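You operate a simulated robot arm through the tools that you are given. There is no shell and no other tool.

You run a simulated robot arm. Do the job below in one go: nothing can be reset, and whatever is moved stays where it is left.

Task
Grease the orange bearing block.
Fine: lay its small cap on the dark mat; pump till the blue collar is whole, not to a blob; coupler back on its rest, cap back on.
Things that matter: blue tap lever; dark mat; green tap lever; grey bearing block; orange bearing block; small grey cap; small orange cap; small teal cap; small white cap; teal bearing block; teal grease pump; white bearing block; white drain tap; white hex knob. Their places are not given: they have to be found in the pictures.

It is judged by the outcome, as a careful person would: the job done as asked, and still so three seconds after it is handed in. It fails if anything else is knocked over, pushed out of place, dropped, spilled or broken. Lids that push on must go on centred and level and be pressed home; caps that screw on are set level and turned clockwise until they are tight.

Robot
A 7-joint arm with a two-finger parallel gripper, fixed in place. Base frame: the origin is at the foot of the arm, x ahead of it, y to its left, z up; the work surface is at about z = 85. Lengths are in cm, angles in degrees, forces in N, time in s.
With the tool pointing down near the work surface it reaches from about 30 to 70 cm from the base axis. Its first joint turns from -66.0 to 66.0 degrees. Payload 1.57 kg.
The TCP is the grasp point between the finger pads, 3 cm short of the fingertips. In the tool frame z runs along the fingers and y along their closing line. Largest opening 11 cm; finger width 2.4, thickness 1.2; the body of the gripper, 4.8 by 11.2 cm, starts 7.8 cm behind the TCP.
Orientation is that of the tool frame in the base frame, as a unit quaternion [w, x, y, z]. With the fingers straight down and closing along the base's y, the tool's x points along the base's -x, its y along +y and its z along -z.

Tools
- The arm moves only by the tool nudge_tool. Its argument "motion" is a list of rows, each an object of numbers (a shift or turn left out is 0, a gripper value left out holds the last): "claw": the finger opening in cm, from 0 to 11; "tx", "ty", "tz": the shift along the tool's x, y, z in cm; "rx", "ry", "rz": the turn, a rotation vector about the tool's x, y, z in degrees. In form: [{"claw": .., "tx": .., "ty": .., "tz": .., "rx": .., "ry": .., "rz": ..}, ...]. A call has 1 to 20 rows; each row shifts and turns the commanded pose from where the row before left it, along the tool's axes as they then stand. Rows are played at 5 a second. More than 5 cm and 8.6 degrees between two rows, or a gripper value outside its range, and nothing of the call is played. Where a pose cannot be reached the arm comes as near as it can. A force on the tool above 90 N (or 10 N above the force at the start of the call, whichever is more), or a blocked arm, ends the call early, and 0.2 s more pass. The fingers move at their own pace (about 10.8 cm/s each) and stop on an object; they squeeze with about 37 N. The grip force told is the motor's: it shows also when the fingers shut on nothing. Time passes only in rows, and 0.2 s behind the last, so rows that do not move let the fingers close. It gives the time, the measured TCP pose, the force on the tool (base axes), the opening and the grip force at its end, in the units of the frame above (readings bear some noise), with the torque about the TCP (base axes, N m) and any sound that the robot's microphone picked up, and new pictures: "show" is both (left out), scene, wrist or none.
- Cameras (640 x 400 px; columns grow to the right, rows downward): "scene" is fixed at [15.66, -38.21, 141.4]; the picture's right is [0.85, -0.52, 0.00], its down [-0.25, -0.41, -0.88] and it looks along [0.46, 0.75, -0.48] (base axes); focal length 278 px, centre (320, 200). "wrist" rides on the gripper at [7, 1.6, -14.1] in the tool frame; the picture's right is [-0.23, 0.97, 0.00], its down [-0.85, -0.20, -0.48] and it looks along [-0.47, -0.11, 0.88] (tool axes); focal length 222 px, centre (320, 200).
- probe_pixels(camera, pixels): for up to 12 pixels [column, row] of the newest picture of that camera ("zoom" is the newest enlarged one), the place [x, y, z] in the base frame of the surface seen there, good to about 0.2 cm. It takes no simulated time.
- close_up(camera, box): a new picture of the part [left, top, right, bottom] of that camera's present view, enlarged. It takes no simulated time.
- close_job(): hands the job in; it is judged then, once.

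Leave the gripper open and the arm clear of the work at the hand-in unless told otherwise.

The tools are called after ">>>" as a command line: name --argument value ..., lists and objects as JSON in quotes. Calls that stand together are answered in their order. nudge_tool: Moves the arm, as the interface text tells. Its arguments: {"type":"object","properties":{"motion":{"type":"array","items":{"type":"object","properties":{"claw":{"type":"number"},"tx":{"type":"number"},"ty":{"type":"number"},"tz":{"type":"number"},"rx":{"type":"number"},"ry":{"type":"number"},"rz":{"type":"number"}}}},"show":{"type":"string","enum":["both","scene","wrist","none"]}},"required":["motion"]} The other tools are called the same way: probe_pixels (camera, pixels) gives the place of the surface under pixels of a picture; close_up (camera, box) takes an enlarged picture of a part of a camera's view; close_job () hands the job in.

At the start:

```text
time_s: 0.0
eef_pos: [35.84, 1.72, 127.88]
ee_rot: [0.0, -0.001, 1.0, 0.0]
contact_force: [0.1, 0.9, 0.9]
ft_torque: [0.01, -0.02, 0.01]
gripper_width: 11.01
finger_force: 0.0
```

scene: 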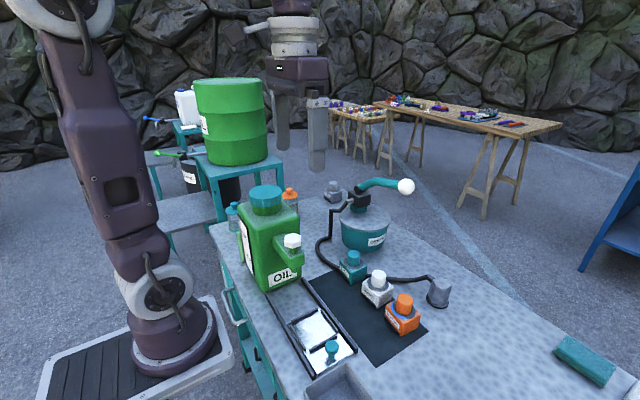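
wrist: 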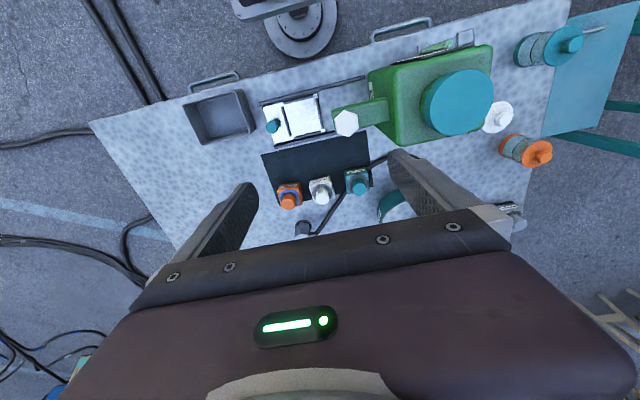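

I see the bench with a green oil can, the teal grease pump with a hose to a grey coupler rest, and three blocks (teal, white, orange) near the dark mat. First I look closer at the block and pump area.

>>> close_up --camera "scene" --box '[300, 160, 480, 380]'

>>> close_up --camera "wrist" --box '[230, 100, 450, 250]'

>>> probe_pixels --camera "scene" --pixels '[[403, 300], [402, 318], [378, 277], [354, 257], [334, 187], [405, 187], [438, 285], [437, 300], [375, 185], [365, 225], [370, 320], [340, 280]]'

```text
1.82 times, centred on (390, 270) of scene
```

zoom: 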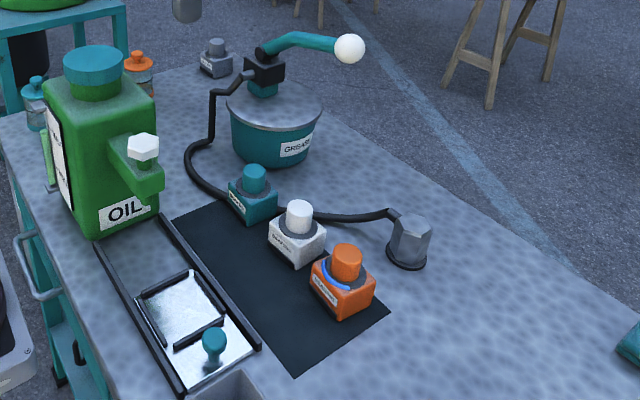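

```text
2.67 times, centred on (340, 175) of wrist
```

zoom: 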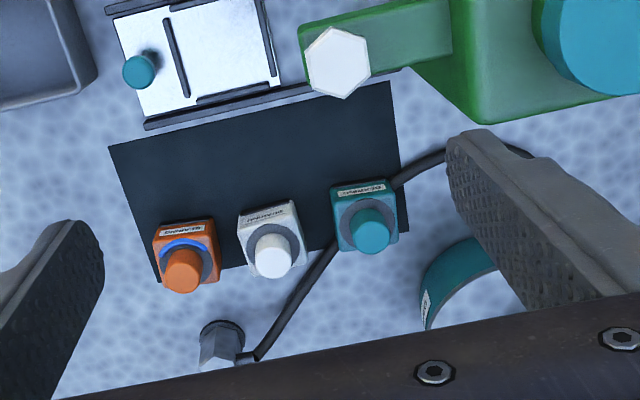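

```text
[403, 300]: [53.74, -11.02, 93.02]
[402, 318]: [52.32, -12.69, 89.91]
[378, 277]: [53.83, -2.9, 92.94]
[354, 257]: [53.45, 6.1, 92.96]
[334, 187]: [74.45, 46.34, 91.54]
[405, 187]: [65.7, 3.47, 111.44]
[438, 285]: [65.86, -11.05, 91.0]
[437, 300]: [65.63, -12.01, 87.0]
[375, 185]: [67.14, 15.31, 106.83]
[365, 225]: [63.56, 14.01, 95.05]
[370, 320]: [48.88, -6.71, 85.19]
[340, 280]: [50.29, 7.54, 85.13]
```

The orange block at zoom (343,280) already shows a partial blue collar arc round the cap's foot. I zoom in on the orange block, the coupler on its rest and the pump.

>>> close_up --camera "scene" --box '[370, 270, 466, 330]'

>>> close_up --camera "scene" --box '[320, 160, 448, 240]'

>>> close_up --camera "wrist" --box '[260, 160, 356, 240]'

```text
6.67 times, centred on (418, 300) of scene
```

zoom: 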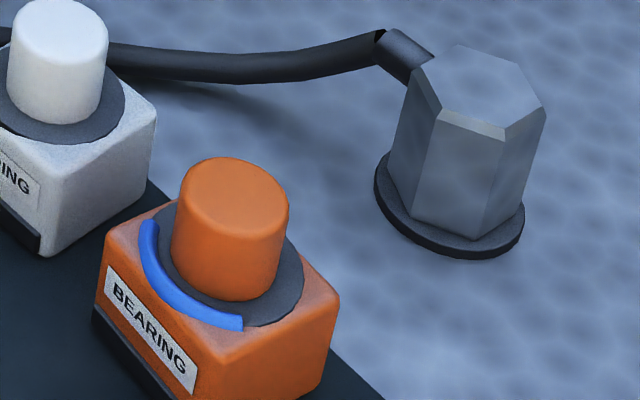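

```text
5.00 times, centred on (384, 200) of scene
```

zoom: 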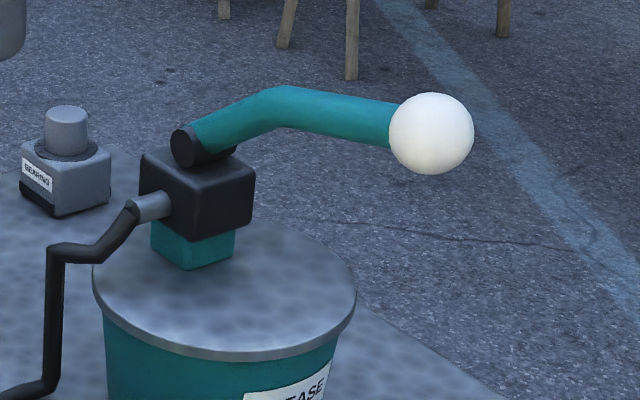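

```text
5.00 times, centred on (308, 200) of wrist
```

zoom: 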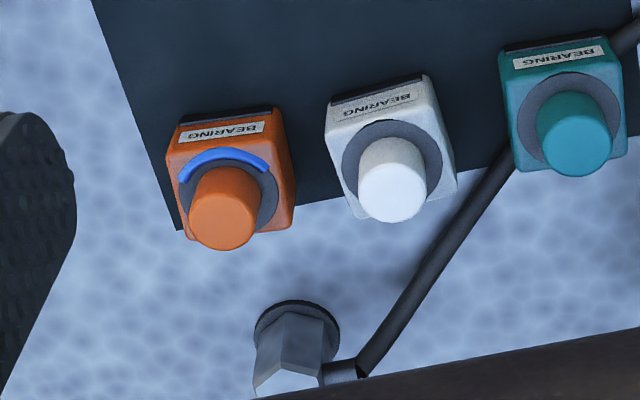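

I take measurements on the orange block and cap from the close picture (zoom again of the scene, then probe).

>>> close_up --camera "scene" --box '[370, 270, 466, 330]'

```text
6.67 times, centred on (418, 300) of scene
```

zoom: 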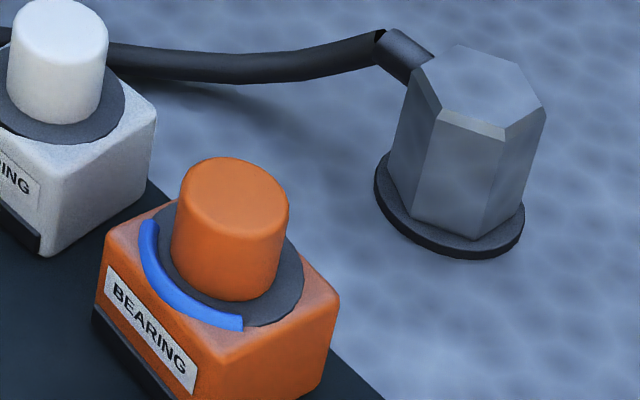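

Probing the cap top (around 235,190), the rim, the block's top face, its sides, and the coupler's top face.

>>> probe_pixels --camera "zoom" --pixels '[[235, 180], [200, 175], [270, 190], [235, 205], [232, 250], [185, 240], [275, 250], [125, 240], [220, 330], [320, 300], [155, 270], [235, 325]]'

>>> probe_pixels --camera "zoom" --pixels '[[482, 60], [440, 80], [530, 95], [485, 115], [470, 170], [520, 160], [415, 150], [405, 50], [390, 45], [385, 200], [515, 240], [300, 70]]'

```text
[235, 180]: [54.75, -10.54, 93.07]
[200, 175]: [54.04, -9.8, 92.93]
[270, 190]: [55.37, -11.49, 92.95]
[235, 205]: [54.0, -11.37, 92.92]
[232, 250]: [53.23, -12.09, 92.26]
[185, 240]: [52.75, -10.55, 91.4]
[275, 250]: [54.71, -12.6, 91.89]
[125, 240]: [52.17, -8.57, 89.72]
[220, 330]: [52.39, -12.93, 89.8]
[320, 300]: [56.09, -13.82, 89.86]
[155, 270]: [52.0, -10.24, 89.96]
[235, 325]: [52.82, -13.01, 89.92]
```

```text
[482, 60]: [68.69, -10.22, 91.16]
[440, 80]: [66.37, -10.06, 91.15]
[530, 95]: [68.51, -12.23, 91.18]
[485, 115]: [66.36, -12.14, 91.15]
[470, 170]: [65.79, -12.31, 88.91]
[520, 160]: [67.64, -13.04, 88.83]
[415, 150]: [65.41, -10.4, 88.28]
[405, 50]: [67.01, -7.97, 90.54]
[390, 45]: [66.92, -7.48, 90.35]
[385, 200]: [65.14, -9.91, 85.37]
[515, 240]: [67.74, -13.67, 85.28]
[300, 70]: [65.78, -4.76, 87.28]
```

The block's top is level at z≈89.8, the cap top at z≈93.0, centre about (54.5,-10.8); the coupler is a hex of ~4.4 cm, top z≈91.15, centre about (67.5,-11.2), hose leaving to +y. Now I measure the mat's corners and the pump lever.

>>> probe_pixels --camera "scene" --pixels '[[312, 280], [376, 364], [426, 331], [360, 325], [345, 310], [385, 340], [410, 338], [333, 350], [325, 325], [300, 285], [350, 385], [385, 310]]'

>>> probe_pixels --camera "scene" --pixels '[[358, 189], [362, 187], [368, 184], [378, 181], [390, 181], [398, 184], [406, 180], [406, 186], [412, 187], [355, 200], [365, 200], [374, 196]]'

```text
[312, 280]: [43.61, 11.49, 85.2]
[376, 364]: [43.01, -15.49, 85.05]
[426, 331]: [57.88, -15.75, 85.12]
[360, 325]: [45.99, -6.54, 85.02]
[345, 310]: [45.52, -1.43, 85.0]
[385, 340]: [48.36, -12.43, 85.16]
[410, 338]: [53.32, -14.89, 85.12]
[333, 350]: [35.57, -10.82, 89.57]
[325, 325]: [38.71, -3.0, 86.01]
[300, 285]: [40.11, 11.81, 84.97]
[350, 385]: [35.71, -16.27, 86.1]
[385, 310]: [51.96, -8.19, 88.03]
```

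```text
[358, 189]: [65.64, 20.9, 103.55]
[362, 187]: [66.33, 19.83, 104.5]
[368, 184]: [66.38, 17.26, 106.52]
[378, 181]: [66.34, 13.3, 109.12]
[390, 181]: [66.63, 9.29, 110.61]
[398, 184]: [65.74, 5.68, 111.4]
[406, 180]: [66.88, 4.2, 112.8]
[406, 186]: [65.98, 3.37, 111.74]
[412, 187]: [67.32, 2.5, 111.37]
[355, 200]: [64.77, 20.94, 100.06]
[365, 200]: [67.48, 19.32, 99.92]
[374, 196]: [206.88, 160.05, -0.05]
```

The mat spans x 43–58, y −15.7…11.5 with the blocks along its far edge; free mat lies around (47,-8). The lever's pivot is about (67,20.5,103.5), its ball about (67.3,4.3,111). Now I move above the orange cap at z≈110, still wide open.

>>> nudge_tool --motion '[{"tx": -2.33, "ty": -1.565, "tz": 2.2, "claw": 11}, {"tx": -2.33, "ty": -1.565, "tz": 2.2}, {"tx": -2.33, "ty": -1.565, "tz": 2.2}, {"tx": -2.33, "ty": -1.565, "tz": 2.2}, {"tx": -2.33, "ty": -1.565, "tz": 2.2}, {"tx": -2.33, "ty": -1.565, "tz": 2.2}, {"tx": -2.33, "ty": -1.565, "tz": 2.2}, {"tx": -2.33, "ty": -1.565, "tz": 2.2}, {}]' --show "both"

```text
time_s: 2.0
eef_pos: [54.6, -10.83, 110.28]
ee_rot: [0.0, 0.0, 1.0, -0.001]
contact_force: [0.6, -0.4, 0.0]
ft_torque: [0.01, 0.02, -0.02]
gripper_width: 10.99
finger_force: 0.1
```

scene: 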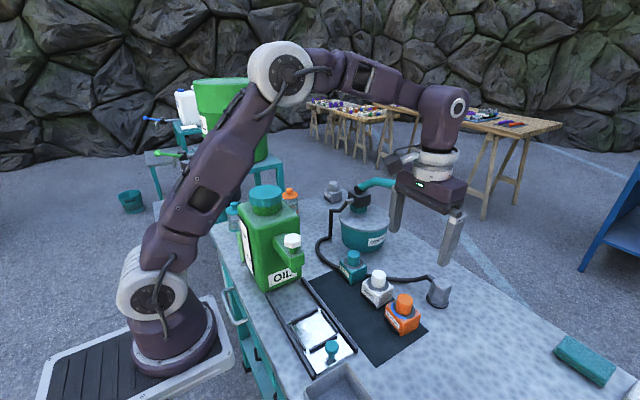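
wrist: 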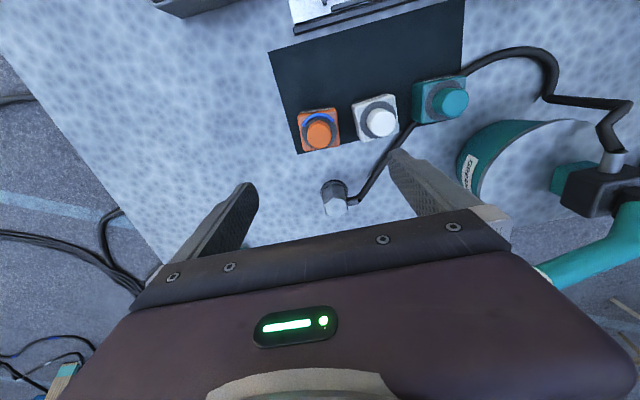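

The arm is at (54.6,-10.8,110.3). I check the cap's place with the wrist camera too (cap top near (320,134)).

>>> close_up --camera "wrist" --box '[280, 90, 376, 150]'

>>> close_up --camera "wrist" --box '[290, 100, 354, 164]'

```text
6.67 times, centred on (328, 120) of wrist
```

zoom: 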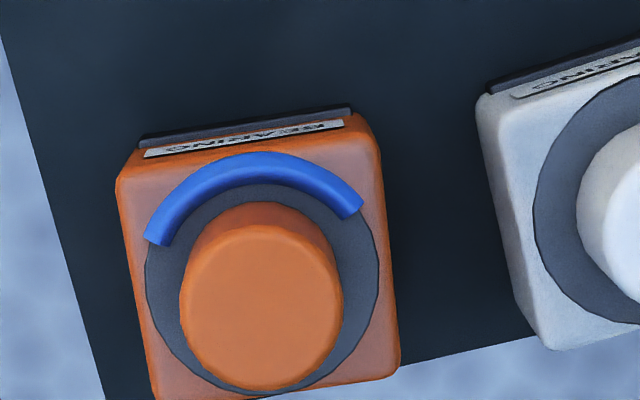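

```text
6.25 times, centred on (322, 132) of wrist
```

zoom: 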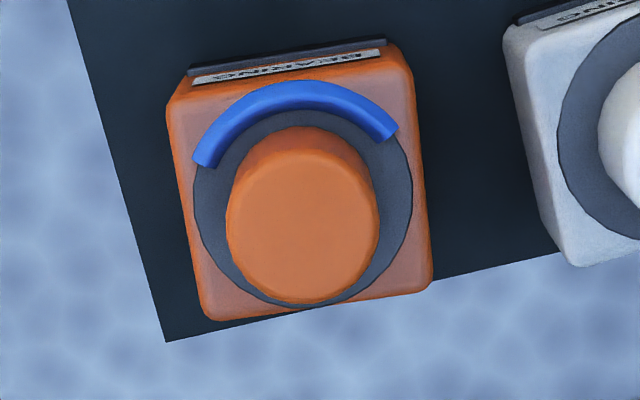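

The collar arc is roughly a third. I probe the cap's top rim left/right/top/bottom and the washer ring in this picture.

>>> probe_pixels --camera "zoom" --pixels '[[300, 230], [235, 235], [368, 228], [300, 165], [300, 292], [205, 215], [403, 200], [185, 120], [400, 80], [220, 310], [425, 280], [300, 120]]'

```text
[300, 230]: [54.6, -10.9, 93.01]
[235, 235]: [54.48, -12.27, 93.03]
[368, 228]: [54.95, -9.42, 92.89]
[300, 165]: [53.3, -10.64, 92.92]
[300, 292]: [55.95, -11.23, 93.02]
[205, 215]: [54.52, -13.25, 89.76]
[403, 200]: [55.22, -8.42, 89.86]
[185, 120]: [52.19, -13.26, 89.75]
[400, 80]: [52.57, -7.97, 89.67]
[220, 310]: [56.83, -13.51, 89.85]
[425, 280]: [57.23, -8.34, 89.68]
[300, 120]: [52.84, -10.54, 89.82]
```

Cap centre is (54.63,-10.87), top z 93.0; block top 89.8, block about 5.2 cm square. I narrow the fingers to 6 cm (to stay clear of the white cap) and go down to TCP z≈93.6.

>>> nudge_tool --motion '[{"claw": 6, "tz": 2}, {"tz": 3}, {"tz": 3}, {"tz": 3}, {"tz": 2.5}, {"tz": 1.5}, {"tz": 1.0}, {"tz": 0.7}, {}]' --show "both"

```text
time_s: 4.0
eef_pos: [54.49, -10.8, 93.49]
ee_rot: [0.0, 0.0, 1.0, -0.001]
contact_force: [-0.6, 0.6, 0.6]
ft_torque: [-0.02, 0.01, -0.01]
gripper_width: 5.97
finger_force: 0.1
```

scene: 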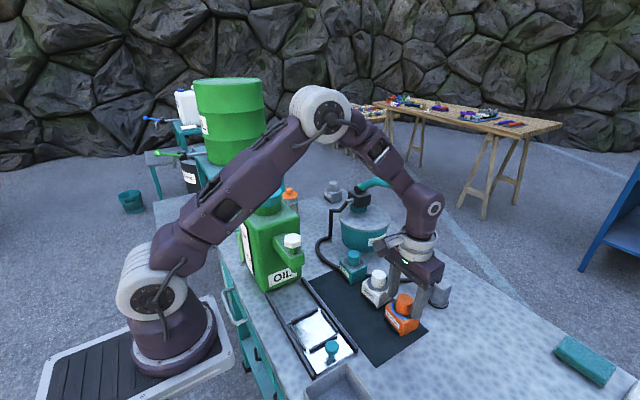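
wrist: 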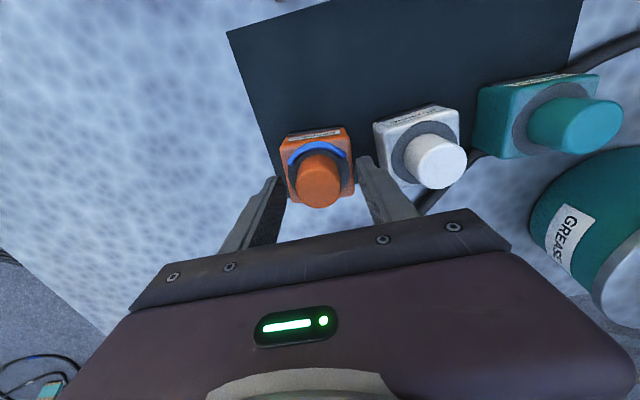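

Fingers stand either side of the cap, clear of the white block. I close on the cap.

>>> nudge_tool --motion '[{"claw": 4.0}, {"claw": 3.4}, {"claw": 2.5}, {}, {}]' --show "wrist"

```text
time_s: 5.2
eef_pos: [54.56, -10.81, 93.59]
ee_rot: [0.0, 0.0, 1.0, 0.0]
contact_force: [0.1, -0.4, -0.4]
ft_torque: [-0.03, 0.0, -0.01]
gripper_width: 3.51
finger_force: 37.0
```

wrist: 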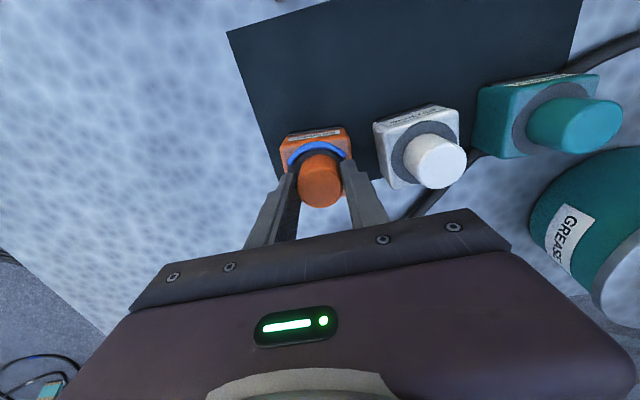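

Gripped at 3.5 cm width with 37 N. I lift gently by 0.3 cm to learn whether it's a pull-off or screw cap.

>>> nudge_tool --motion '[{"tz": -0.1}, {"tz": -0.1}, {"tz": -0.1}, {}]' --show "wrist"

```text
time_s: 6.2
eef_pos: [54.52, -10.83, 93.93]
ee_rot: [-0.001, 0.0, 1.0, 0.0]
contact_force: [-0.8, 0.6, -0.5]
ft_torque: [-0.02, -0.03, -0.01]
gripper_width: 3.48
finger_force: 37.3
```

wrist: 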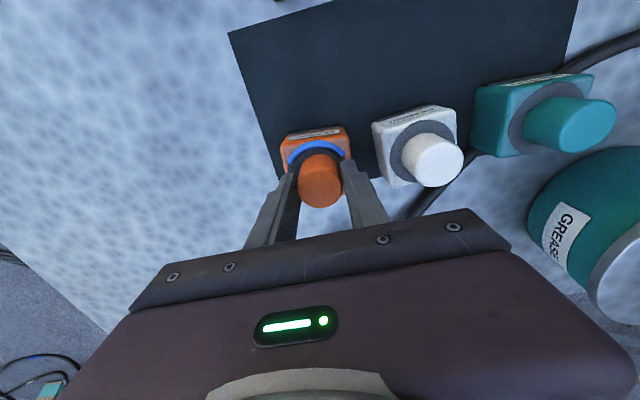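

No resistance felt. I go up another 1.2 cm slowly and check that the block stays down.

>>> nudge_tool --motion '[{"tz": -0.3}, {"tz": -0.3}, {"tz": -0.3}, {"tz": -0.3}, {}]' --show "both"

>>> close_up --camera "scene" --box '[370, 260, 466, 340]'

```text
time_s: 7.4
eef_pos: [54.62, -10.83, 95.05]
ee_rot: [0.0, 0.0, 1.0, 0.0]
contact_force: [-0.2, 0.4, -0.5]
ft_torque: [-0.02, 0.0, 0.03]
gripper_width: 3.5
finger_force: 36.4
```

scene: 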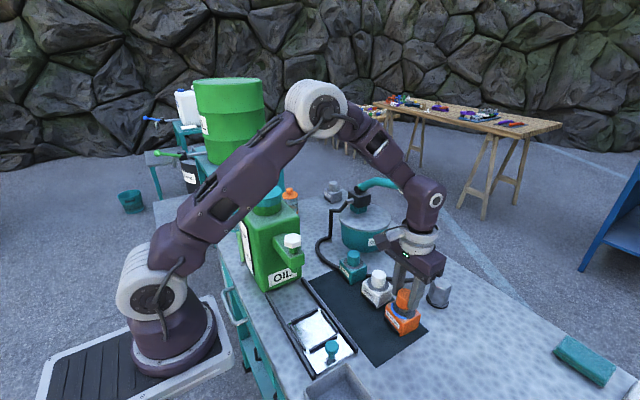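
wrist: 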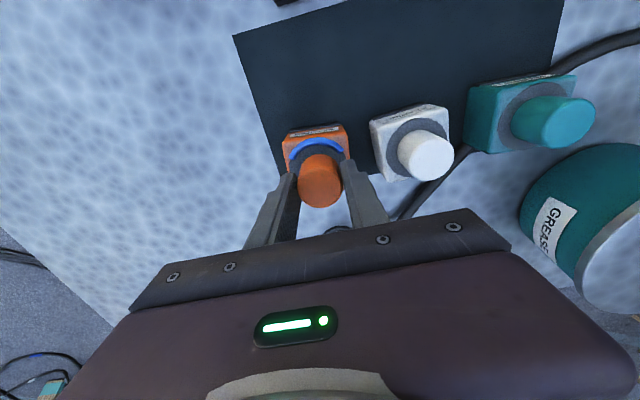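

```text
5.00 times, centred on (418, 300) of scene
```

zoom: 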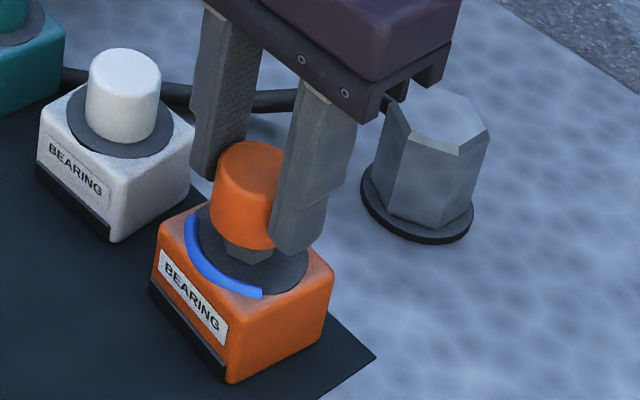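

The cap pulls off freely (nipple visible beneath, block stayed put) – a push-on cap. I lift it clear to z≈100 and carry it toward the robot over free mat at about (47,-11).

>>> nudge_tool --motion '[{"tz": -1.5}, {"tz": -2}, {"tz": -1.5}, {"tx": 2}, {"tx": 3}, {"tx": 2.6}, {}]' --show "both"

>>> close_up --camera "scene" --box '[340, 230, 468, 340]'

```text
time_s: 9.0
eef_pos: [46.91, -10.74, 100.1]
ee_rot: [0.0, 0.001, 1.0, 0.0]
contact_force: [0.7, 0.6, 0.2]
ft_torque: [-0.02, 0.02, -0.02]
gripper_width: 3.51
finger_force: 36.9
```

scene: 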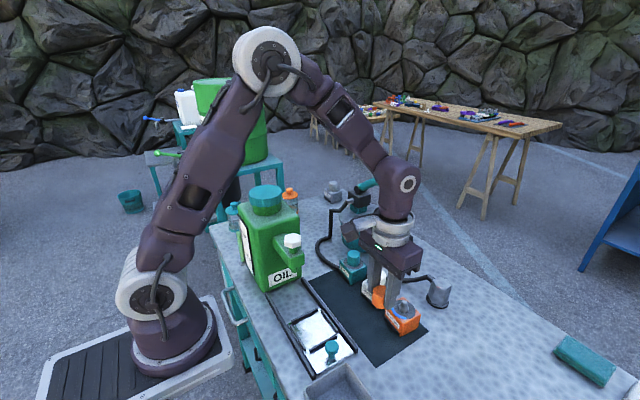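
wrist: 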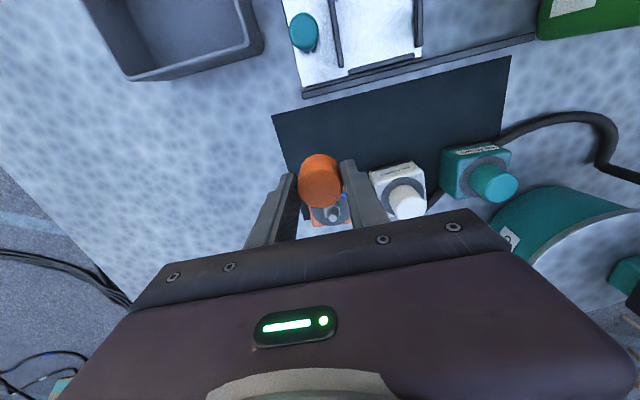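

```text
3.64 times, centred on (404, 285) of scene
```

zoom: 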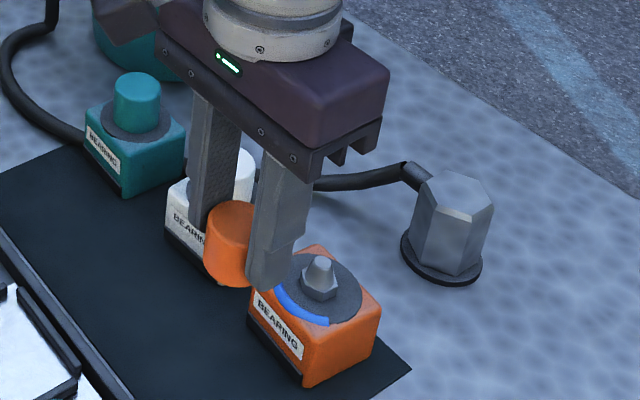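

The cap hangs clear, and the nipple with hex base is now visible at zoom (320,275). I probe the nipple and disc, and the cap's lower edge.

>>> probe_pixels --camera "zoom" --pixels '[[320, 258], [319, 268], [320, 290], [308, 285], [332, 285], [355, 290], [320, 312], [285, 275], [330, 320], [340, 258], [226, 270], [228, 210]]'

```text
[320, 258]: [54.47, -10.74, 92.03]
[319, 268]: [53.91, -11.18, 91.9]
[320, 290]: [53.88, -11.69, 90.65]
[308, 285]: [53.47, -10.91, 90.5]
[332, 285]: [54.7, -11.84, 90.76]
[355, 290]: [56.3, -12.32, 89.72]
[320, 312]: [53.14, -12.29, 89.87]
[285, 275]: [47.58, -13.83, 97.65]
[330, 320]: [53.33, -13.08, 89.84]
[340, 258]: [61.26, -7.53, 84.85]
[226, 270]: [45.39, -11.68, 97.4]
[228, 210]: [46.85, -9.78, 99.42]
```

Nipple tip is at about (54.6,-10.8,92.0). Now I lower the cap toward the mat, to TCP z≈89.1 first.

>>> nudge_tool --motion '[{"tz": 3}, {"tz": 3}, {"tz": 2.5}, {"tz": 1.5}, {"tz": 1.0}, {}]' --show "both"

>>> close_up --camera "scene" --box '[340, 260, 436, 340]'

```text
time_s: 10.4
eef_pos: [47.2, -10.88, 89.13]
ee_rot: [0.0, 0.0, 1.0, 0.0]
contact_force: [-0.8, -0.5, -1.1]
ft_torque: [-0.03, -0.03, -0.02]
gripper_width: 3.51
finger_force: 36.3
```

scene: 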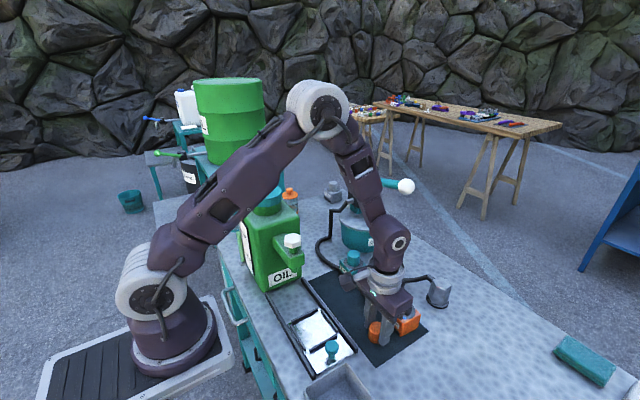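
wrist: 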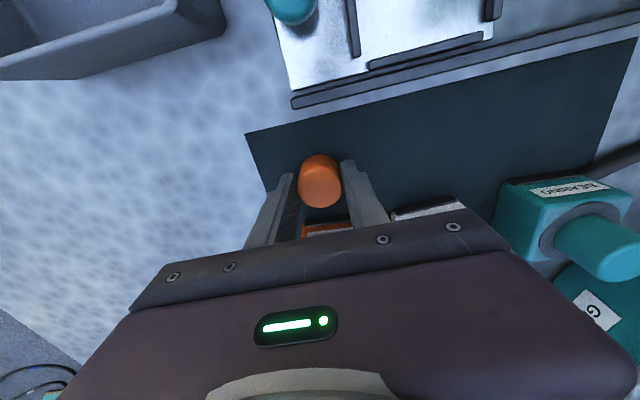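

```text
5.00 times, centred on (388, 300) of scene
```

zoom: 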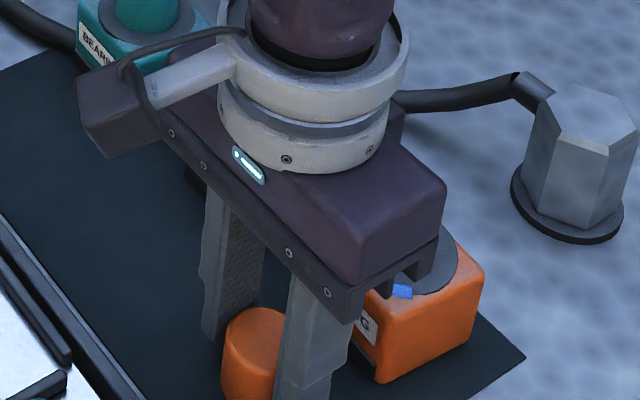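

Just above the mat. I lower in 0.1 cm steps and watch the force.

>>> nudge_tool --motion '[{"tz": 0.1}, {"tz": 0.1}, {"tz": 0.1}, {}]' --show "none"

```text
time_s: 11.4
eef_pos: [47.03, -10.83, 88.88]
ee_rot: [0.0, 0.0, 1.0, 0.001]
contact_force: [-1.5, -0.5, 7.5]
ft_torque: [-0.11, 0.03, 0.02]
gripper_width: 3.54
finger_force: 36.9
```

7.5 N upward: the cap touches the mat. I ease up 0.05, open the fingers to 6 cm and back straight up.

>>> nudge_tool --motion '[{"tz": -0.07}, {"claw": 4}, {"claw": 6}, {}, {"tz": -0.5}, {"tz": -1.5}, {"tz": -3}, {"tz": -4}, {"tz": -4}, {}]' --show "both"

>>> close_up --camera "wrist" --box '[256, 90, 384, 190]'

```text
time_s: 13.6
eef_pos: [47.09, -10.68, 101.89]
ee_rot: [0.001, 0.0, 1.0, 0.0]
contact_force: [0.1, 0.8, -0.1]
ft_torque: [0.0, 0.03, 0.01]
gripper_width: 5.99
finger_force: 0.1
```

scene: 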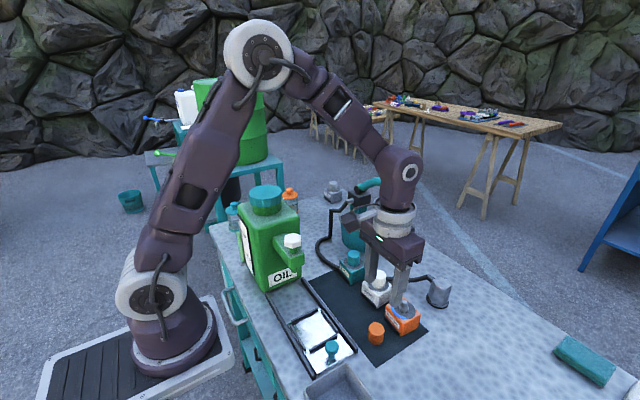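
wrist: 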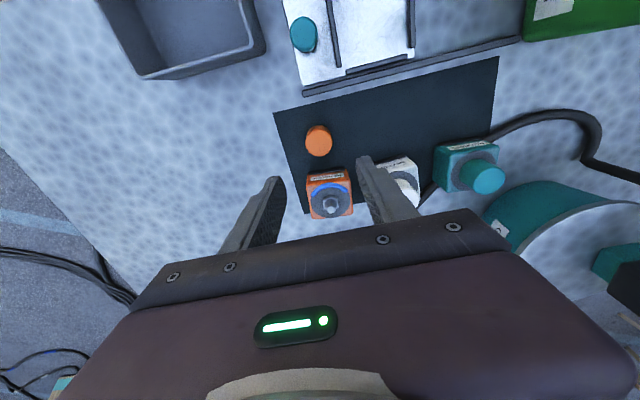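

```text
4.00 times, centred on (320, 140) of wrist
```

zoom: 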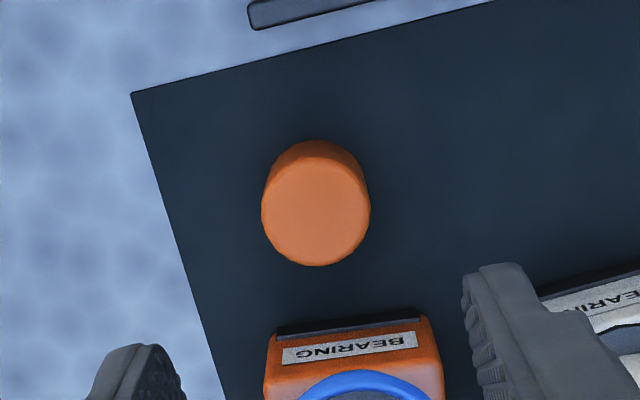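

The cap stands upright on the mat. Next I look closely at the nipple and at the coupler, moving over toward the coupler at z≈106.

>>> close_up --camera "wrist" --box '[300, 165, 364, 225]'

>>> probe_pixels --camera "wrist" --pixels '[[330, 205], [331, 207], [329, 203], [319, 143], [308, 142], [329, 142], [318, 152], [318, 133]]'

```text
6.67 times, centred on (332, 195) of wrist
```

zoom: 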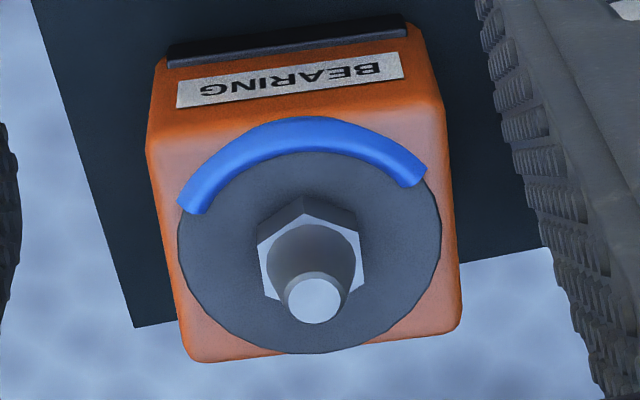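

```text
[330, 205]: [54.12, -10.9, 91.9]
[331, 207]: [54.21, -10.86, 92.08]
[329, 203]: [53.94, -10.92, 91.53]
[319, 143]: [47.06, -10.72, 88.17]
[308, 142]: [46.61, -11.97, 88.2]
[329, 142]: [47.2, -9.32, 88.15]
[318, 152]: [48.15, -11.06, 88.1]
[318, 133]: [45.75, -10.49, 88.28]
```

>>> probe_pixels --camera "zoom" --pixels '[[315, 300], [295, 300], [335, 300], [315, 285], [315, 315], [270, 270], [355, 265], [180, 235], [440, 235], [300, 345], [310, 155]]'

>>> nudge_tool --motion '[{"tz": -2, "claw": 9}, {"tz": -3}, {"tx": -3}, {"tx": -3}, {"tx": -3}, {"tx": -3}, {"tx": -2}, {}]' --show "both"

```text
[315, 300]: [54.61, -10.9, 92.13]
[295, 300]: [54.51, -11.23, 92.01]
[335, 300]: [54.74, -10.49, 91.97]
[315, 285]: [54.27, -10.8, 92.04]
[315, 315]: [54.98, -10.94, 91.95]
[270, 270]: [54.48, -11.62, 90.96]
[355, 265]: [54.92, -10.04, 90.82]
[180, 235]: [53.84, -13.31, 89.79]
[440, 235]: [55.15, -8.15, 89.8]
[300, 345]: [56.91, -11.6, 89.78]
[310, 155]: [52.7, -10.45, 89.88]
```

```text
time_s: 15.4
eef_pos: [61.04, -10.88, 106.89]
ee_rot: [0.0, 0.001, 1.0, 0.0]
contact_force: [0.4, 0.9, 0.0]
ft_torque: [0.04, -0.02, 0.03]
gripper_width: 9.01
finger_force: 0.0
```

scene: 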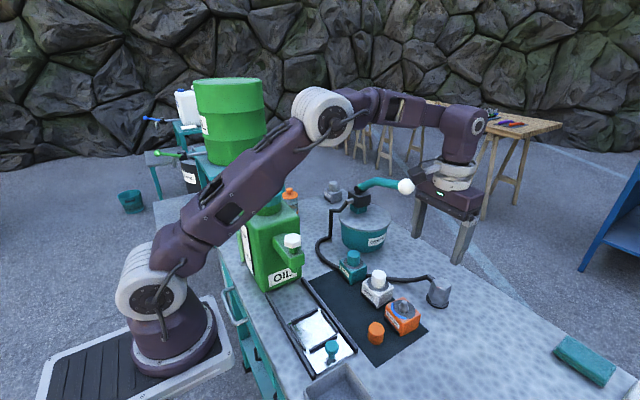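
wrist: 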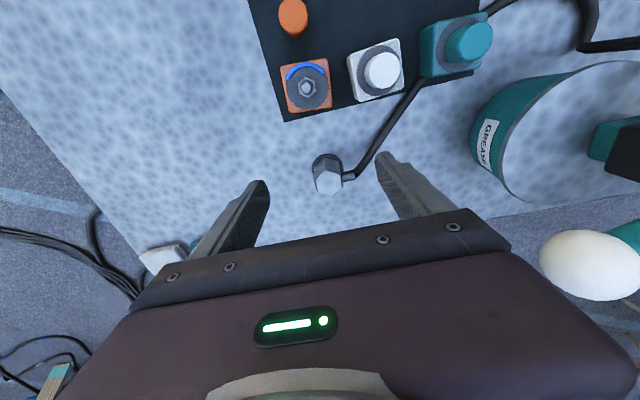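

Nipple centre is (54.63,-10.86), tip z 92.05. The coupler is at wrist (327,178); I zoom on it to find its hex orientation.

>>> close_up --camera "wrist" --box '[296, 145, 376, 205]'

```text
6.67 times, centred on (336, 175) of wrist
```

zoom: 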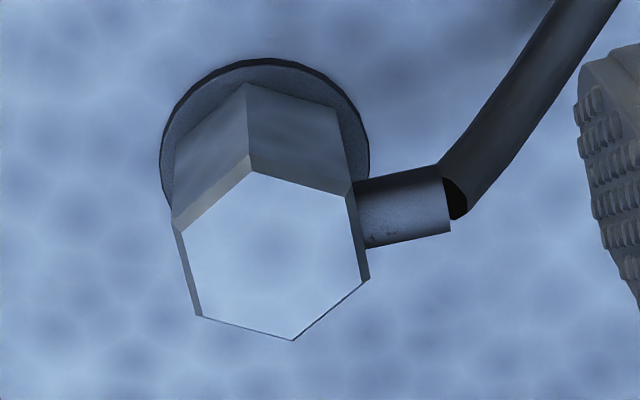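

I probe the six top corners and the face the hose leaves from.

>>> probe_pixels --camera "zoom" --pixels '[[187, 232], [252, 176], [343, 198], [362, 278], [292, 333], [203, 312], [275, 255], [405, 210], [435, 205], [212, 150], [295, 130], [265, 70]]'

```text
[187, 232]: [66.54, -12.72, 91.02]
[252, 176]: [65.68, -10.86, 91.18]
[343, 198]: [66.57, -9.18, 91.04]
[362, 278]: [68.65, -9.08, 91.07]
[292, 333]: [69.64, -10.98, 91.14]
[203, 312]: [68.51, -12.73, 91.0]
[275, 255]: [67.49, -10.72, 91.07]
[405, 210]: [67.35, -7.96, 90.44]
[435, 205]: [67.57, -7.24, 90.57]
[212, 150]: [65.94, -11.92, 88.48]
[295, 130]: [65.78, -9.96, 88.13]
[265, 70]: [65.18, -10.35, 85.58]
```

Hex centre is (67.6,-10.93); flats face ±y and ±30°/±150°; the hose stub leaves the +y flat. So I'll grip on the flats at 30°/210°: turn the tool +60° about its z at this height, then shift over the coupler.

>>> nudge_tool --motion '[{"rz": 7.5, "claw": 7}, {"rz": 7.5}, {"rz": 7.5}, {"rz": 7.5}, {"rz": 7.5}, {"rz": 7.5}, {"rz": 7.5}, {"rz": 7.5}, {}]' --show "both"

```text
time_s: 17.4
eef_pos: [61.11, -10.79, 106.97]
ee_rot: [-0.001, 0.501, 0.865, 0.0]
contact_force: [-0.6, -0.6, -0.7]
ft_torque: [-0.01, 0.03, 0.01]
gripper_width: 7.02
finger_force: 0.0
```

scene: 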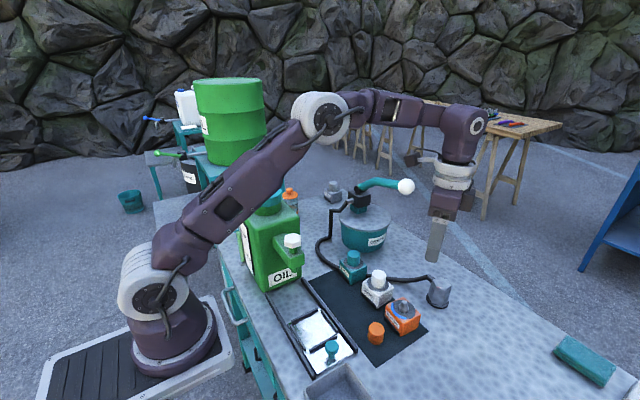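
wrist: 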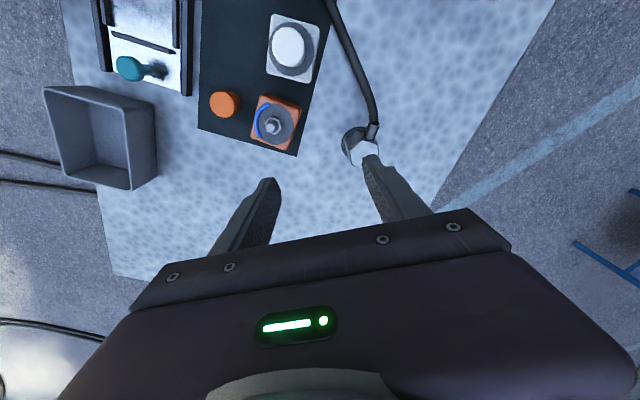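

The turn is right (closing line now along 30°). I shift over the coupler and go down to z≈98.

>>> nudge_tool --motion '[{"tx": -1.12, "ty": 1.87}, {"tx": -1.12, "ty": 1.87}, {"tx": -1.11, "ty": 1.86}, {"tz": 2}, {"tz": 3}, {"tz": 3}, {"tz": 1}, {}]' --show "both"

>>> close_up --camera "scene" --box '[380, 200, 508, 320]'

>>> close_up --camera "wrist" --box '[256, 120, 384, 200]'

```text
time_s: 19.2
eef_pos: [65.29, -10.91, 97.95]
ee_rot: [0.0, 0.5, 0.866, 0.0]
contact_force: [-0.8, -0.5, 0.0]
ft_torque: [0.0, 0.0, -0.01]
gripper_width: 6.98
finger_force: 0.0
out of reach, approached as far as the arm can: row 3
```

scene: 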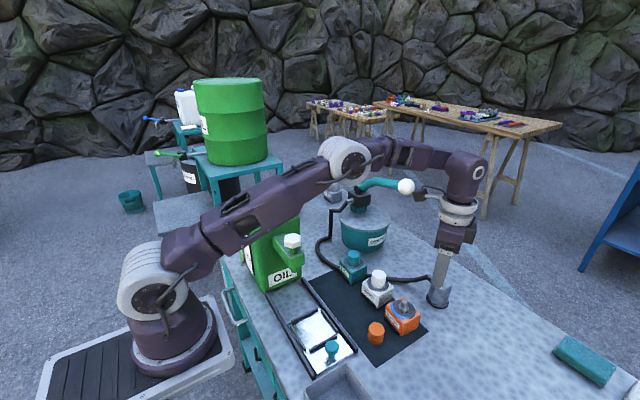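
wrist: 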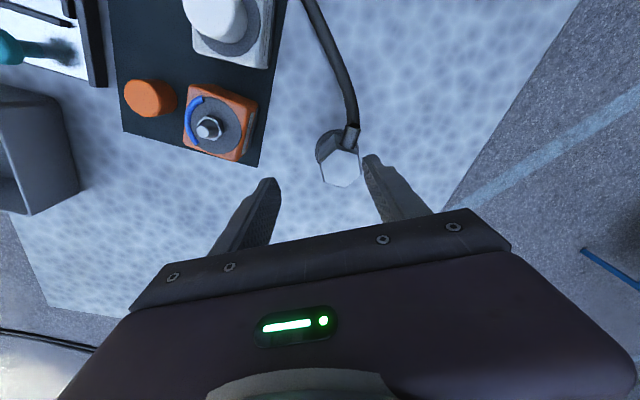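

```text
3.33 times, centred on (444, 260) of scene
```

zoom: 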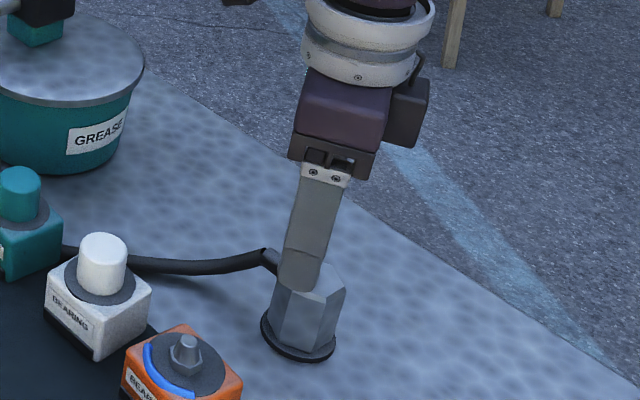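

```text
5.00 times, centred on (320, 160) of wrist
```

zoom: 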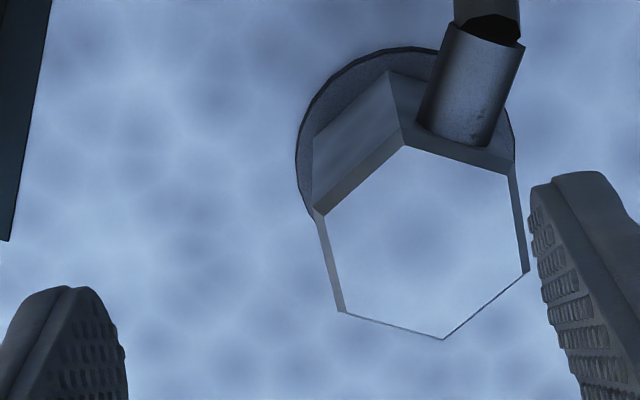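

The arm stopped short at x=65.3 at that height (reach limit), now at z≈98. I try the rest of the way (2.3 cm in +x) at this lower height; fingertips at z 95 are still above the coupler top.

>>> nudge_tool --motion '[{"tx": -0.57, "ty": 1.0}, {"tx": -0.58, "ty": 1.0}, {}]' --show "wrist"

```text
time_s: 20.0
eef_pos: [67.54, -10.97, 97.82]
ee_rot: [0.0, 0.501, 0.866, 0.0]
contact_force: [-0.5, -0.6, 0.1]
ft_torque: [0.0, -0.02, 0.06]
gripper_width: 6.99
finger_force: 0.1
```

wrist: 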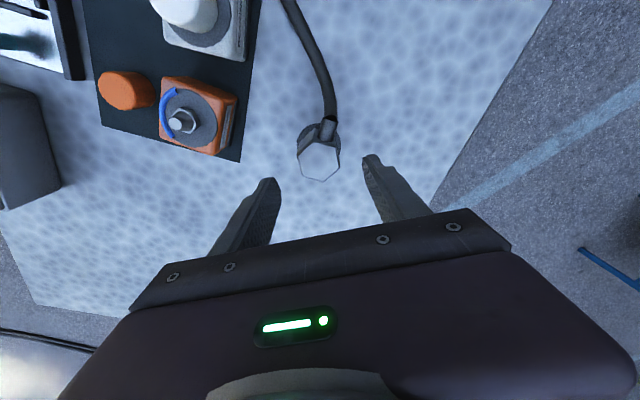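

Reached (67.54,-10.97). The hex sits between the fingers. I go down to z≈92.5 and check clearance before the last bit.

>>> nudge_tool --motion '[{"tz": 2}, {"tz": 2}, {"tz": 1.3}, {}]' --show "both"

>>> close_up --camera "wrist" --box '[256, 120, 416, 220]'

>>> close_up --camera "scene" --box '[396, 160, 492, 320]'

```text
time_s: 21.0
eef_pos: [67.64, -10.83, 92.63]
ee_rot: [0.0, 0.501, 0.865, 0.0]
contact_force: [0.0, 0.2, -0.5]
ft_torque: [0.01, -0.01, 0.04]
gripper_width: 6.98
finger_force: 0.0
```

scene: 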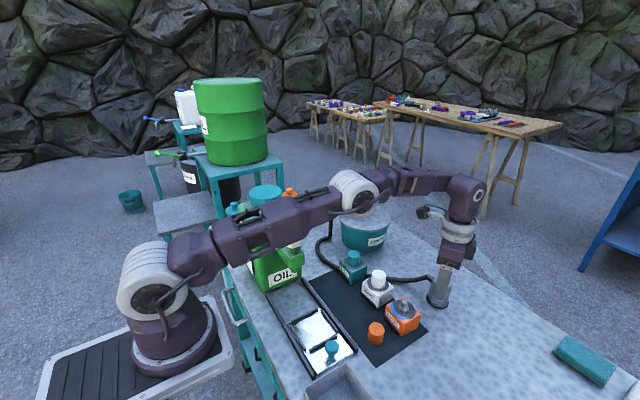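
wrist: 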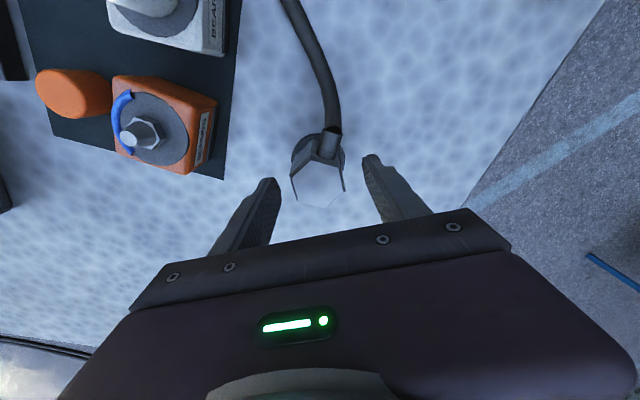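

```text
4.00 times, centred on (336, 170) of wrist
```

zoom: 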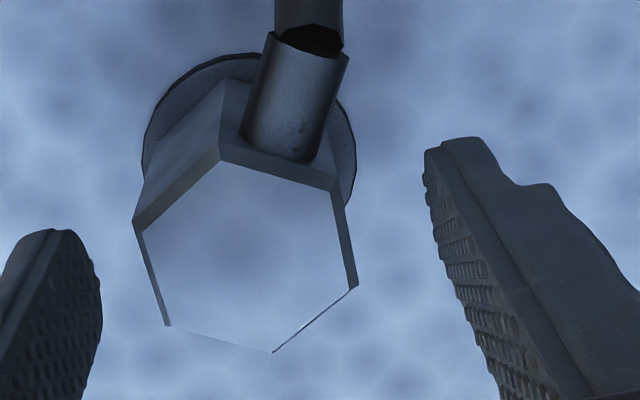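

```text
2.50 times, centred on (444, 240) of scene
```

zoom: 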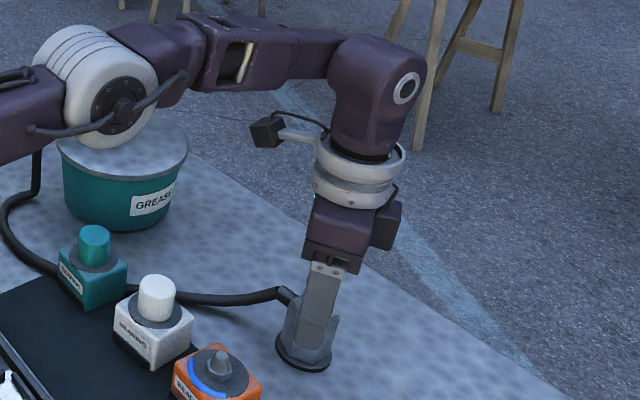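

Before going lower I check where the forearm/elbow is relative to the lever ball and oil can: probing arm surfaces.

>>> probe_pixels --camera "scene" --pixels '[[355, 190], [345, 210], [325, 200], [300, 225], [260, 245], [265, 190], [345, 172], [395, 190], [430, 190], [424, 212], [293, 240], [240, 245]]'

```text
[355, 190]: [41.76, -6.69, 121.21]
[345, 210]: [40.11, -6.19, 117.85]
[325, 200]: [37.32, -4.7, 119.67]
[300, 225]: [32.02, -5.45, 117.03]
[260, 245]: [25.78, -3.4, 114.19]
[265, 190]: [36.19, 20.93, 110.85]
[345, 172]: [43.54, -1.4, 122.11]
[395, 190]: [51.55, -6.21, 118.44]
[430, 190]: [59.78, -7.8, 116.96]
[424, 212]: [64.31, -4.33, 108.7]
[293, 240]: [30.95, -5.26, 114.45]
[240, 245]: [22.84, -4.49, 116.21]
```

The arm links stand at y<0, z>114, clear of the can and lever. I go down the last 2.4 cm to z≈90.2.

>>> nudge_tool --motion '[{"tz": 1.2}, {"tz": 0.8}, {"tz": 0.4}, {}]' --show "wrist"

```text
time_s: 22.0
eef_pos: [67.69, -10.89, 90.28]
ee_rot: [0.0, 0.5, 0.866, 0.0]
contact_force: [0.4, 0.2, -0.1]
ft_torque: [0.0, 0.0, 0.04]
gripper_width: 6.99
finger_force: 0.0
```

wrist: 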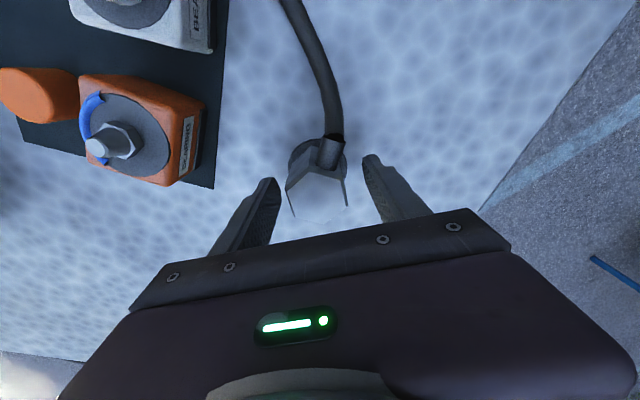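

The coupler is between the fingers. I close on it.

>>> nudge_tool --motion '[{"claw": 5}, {"claw": 4.2}, {"claw": 3}, {}, {}]' --show "both"

>>> close_up --camera "wrist" --box '[256, 120, 416, 220]'

```text
time_s: 23.2
eef_pos: [67.61, -10.9, 90.22]
ee_rot: [-0.001, 0.5, 0.866, 0.0]
contact_force: [0.2, -0.7, -0.2]
ft_torque: [0.01, -0.06, 0.0]
gripper_width: 4.05
finger_force: 36.5
```

scene: 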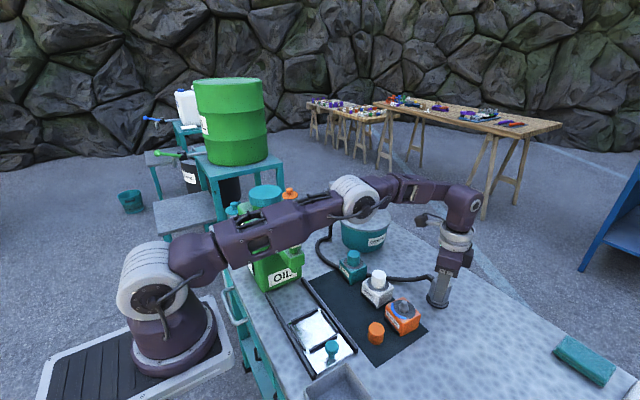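
wrist: 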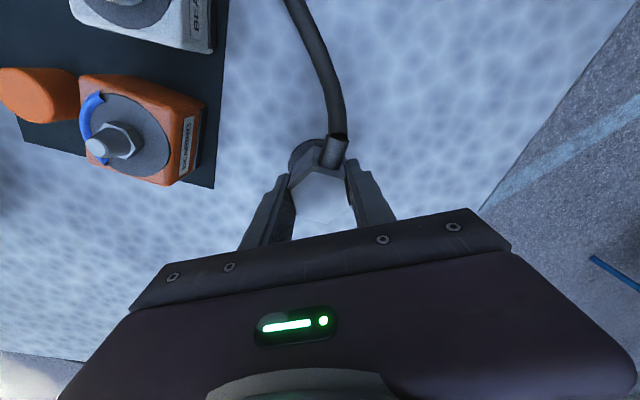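

```text
4.00 times, centred on (336, 170) of wrist
```

zoom: 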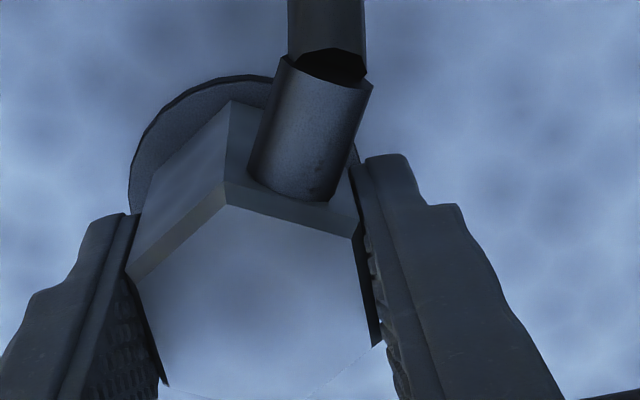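

Firm grip on the flats at 4.05 cm. I note the rest pose: TCP (67.61,-10.9,90.22). Lift slowly first.

>>> nudge_tool --motion '[{"tz": -0.2}, {"tz": -0.3}, {"tz": -0.5}, {}]' --show "both"

>>> close_up --camera "scene" --box '[396, 240, 492, 320]'

```text
time_s: 24.2
eef_pos: [67.65, -10.94, 91.28]
ee_rot: [0.001, 0.5, 0.866, 0.0]
contact_force: [-0.2, -0.3, -1.6]
ft_torque: [0.03, 0.01, 0.0]
gripper_width: 4.04
finger_force: 37.5
```

scene: 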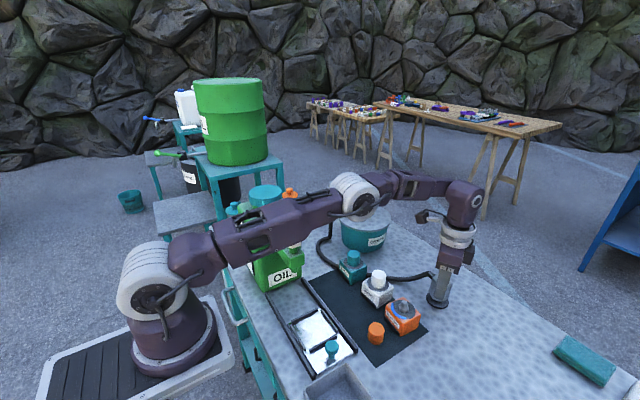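
wrist: 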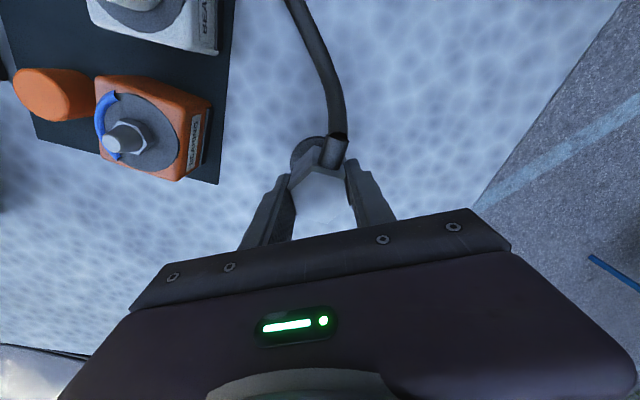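

```text
5.00 times, centred on (444, 280) of scene
```

zoom: 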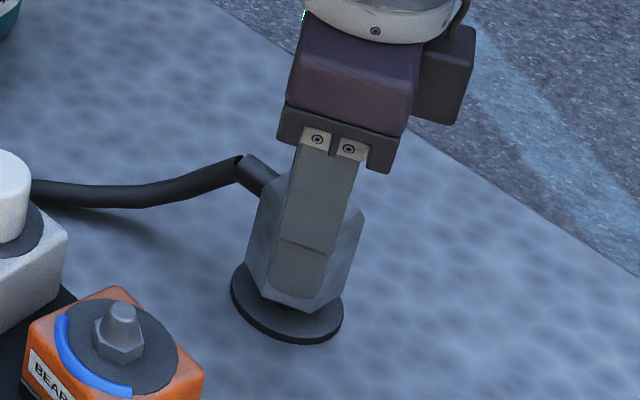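

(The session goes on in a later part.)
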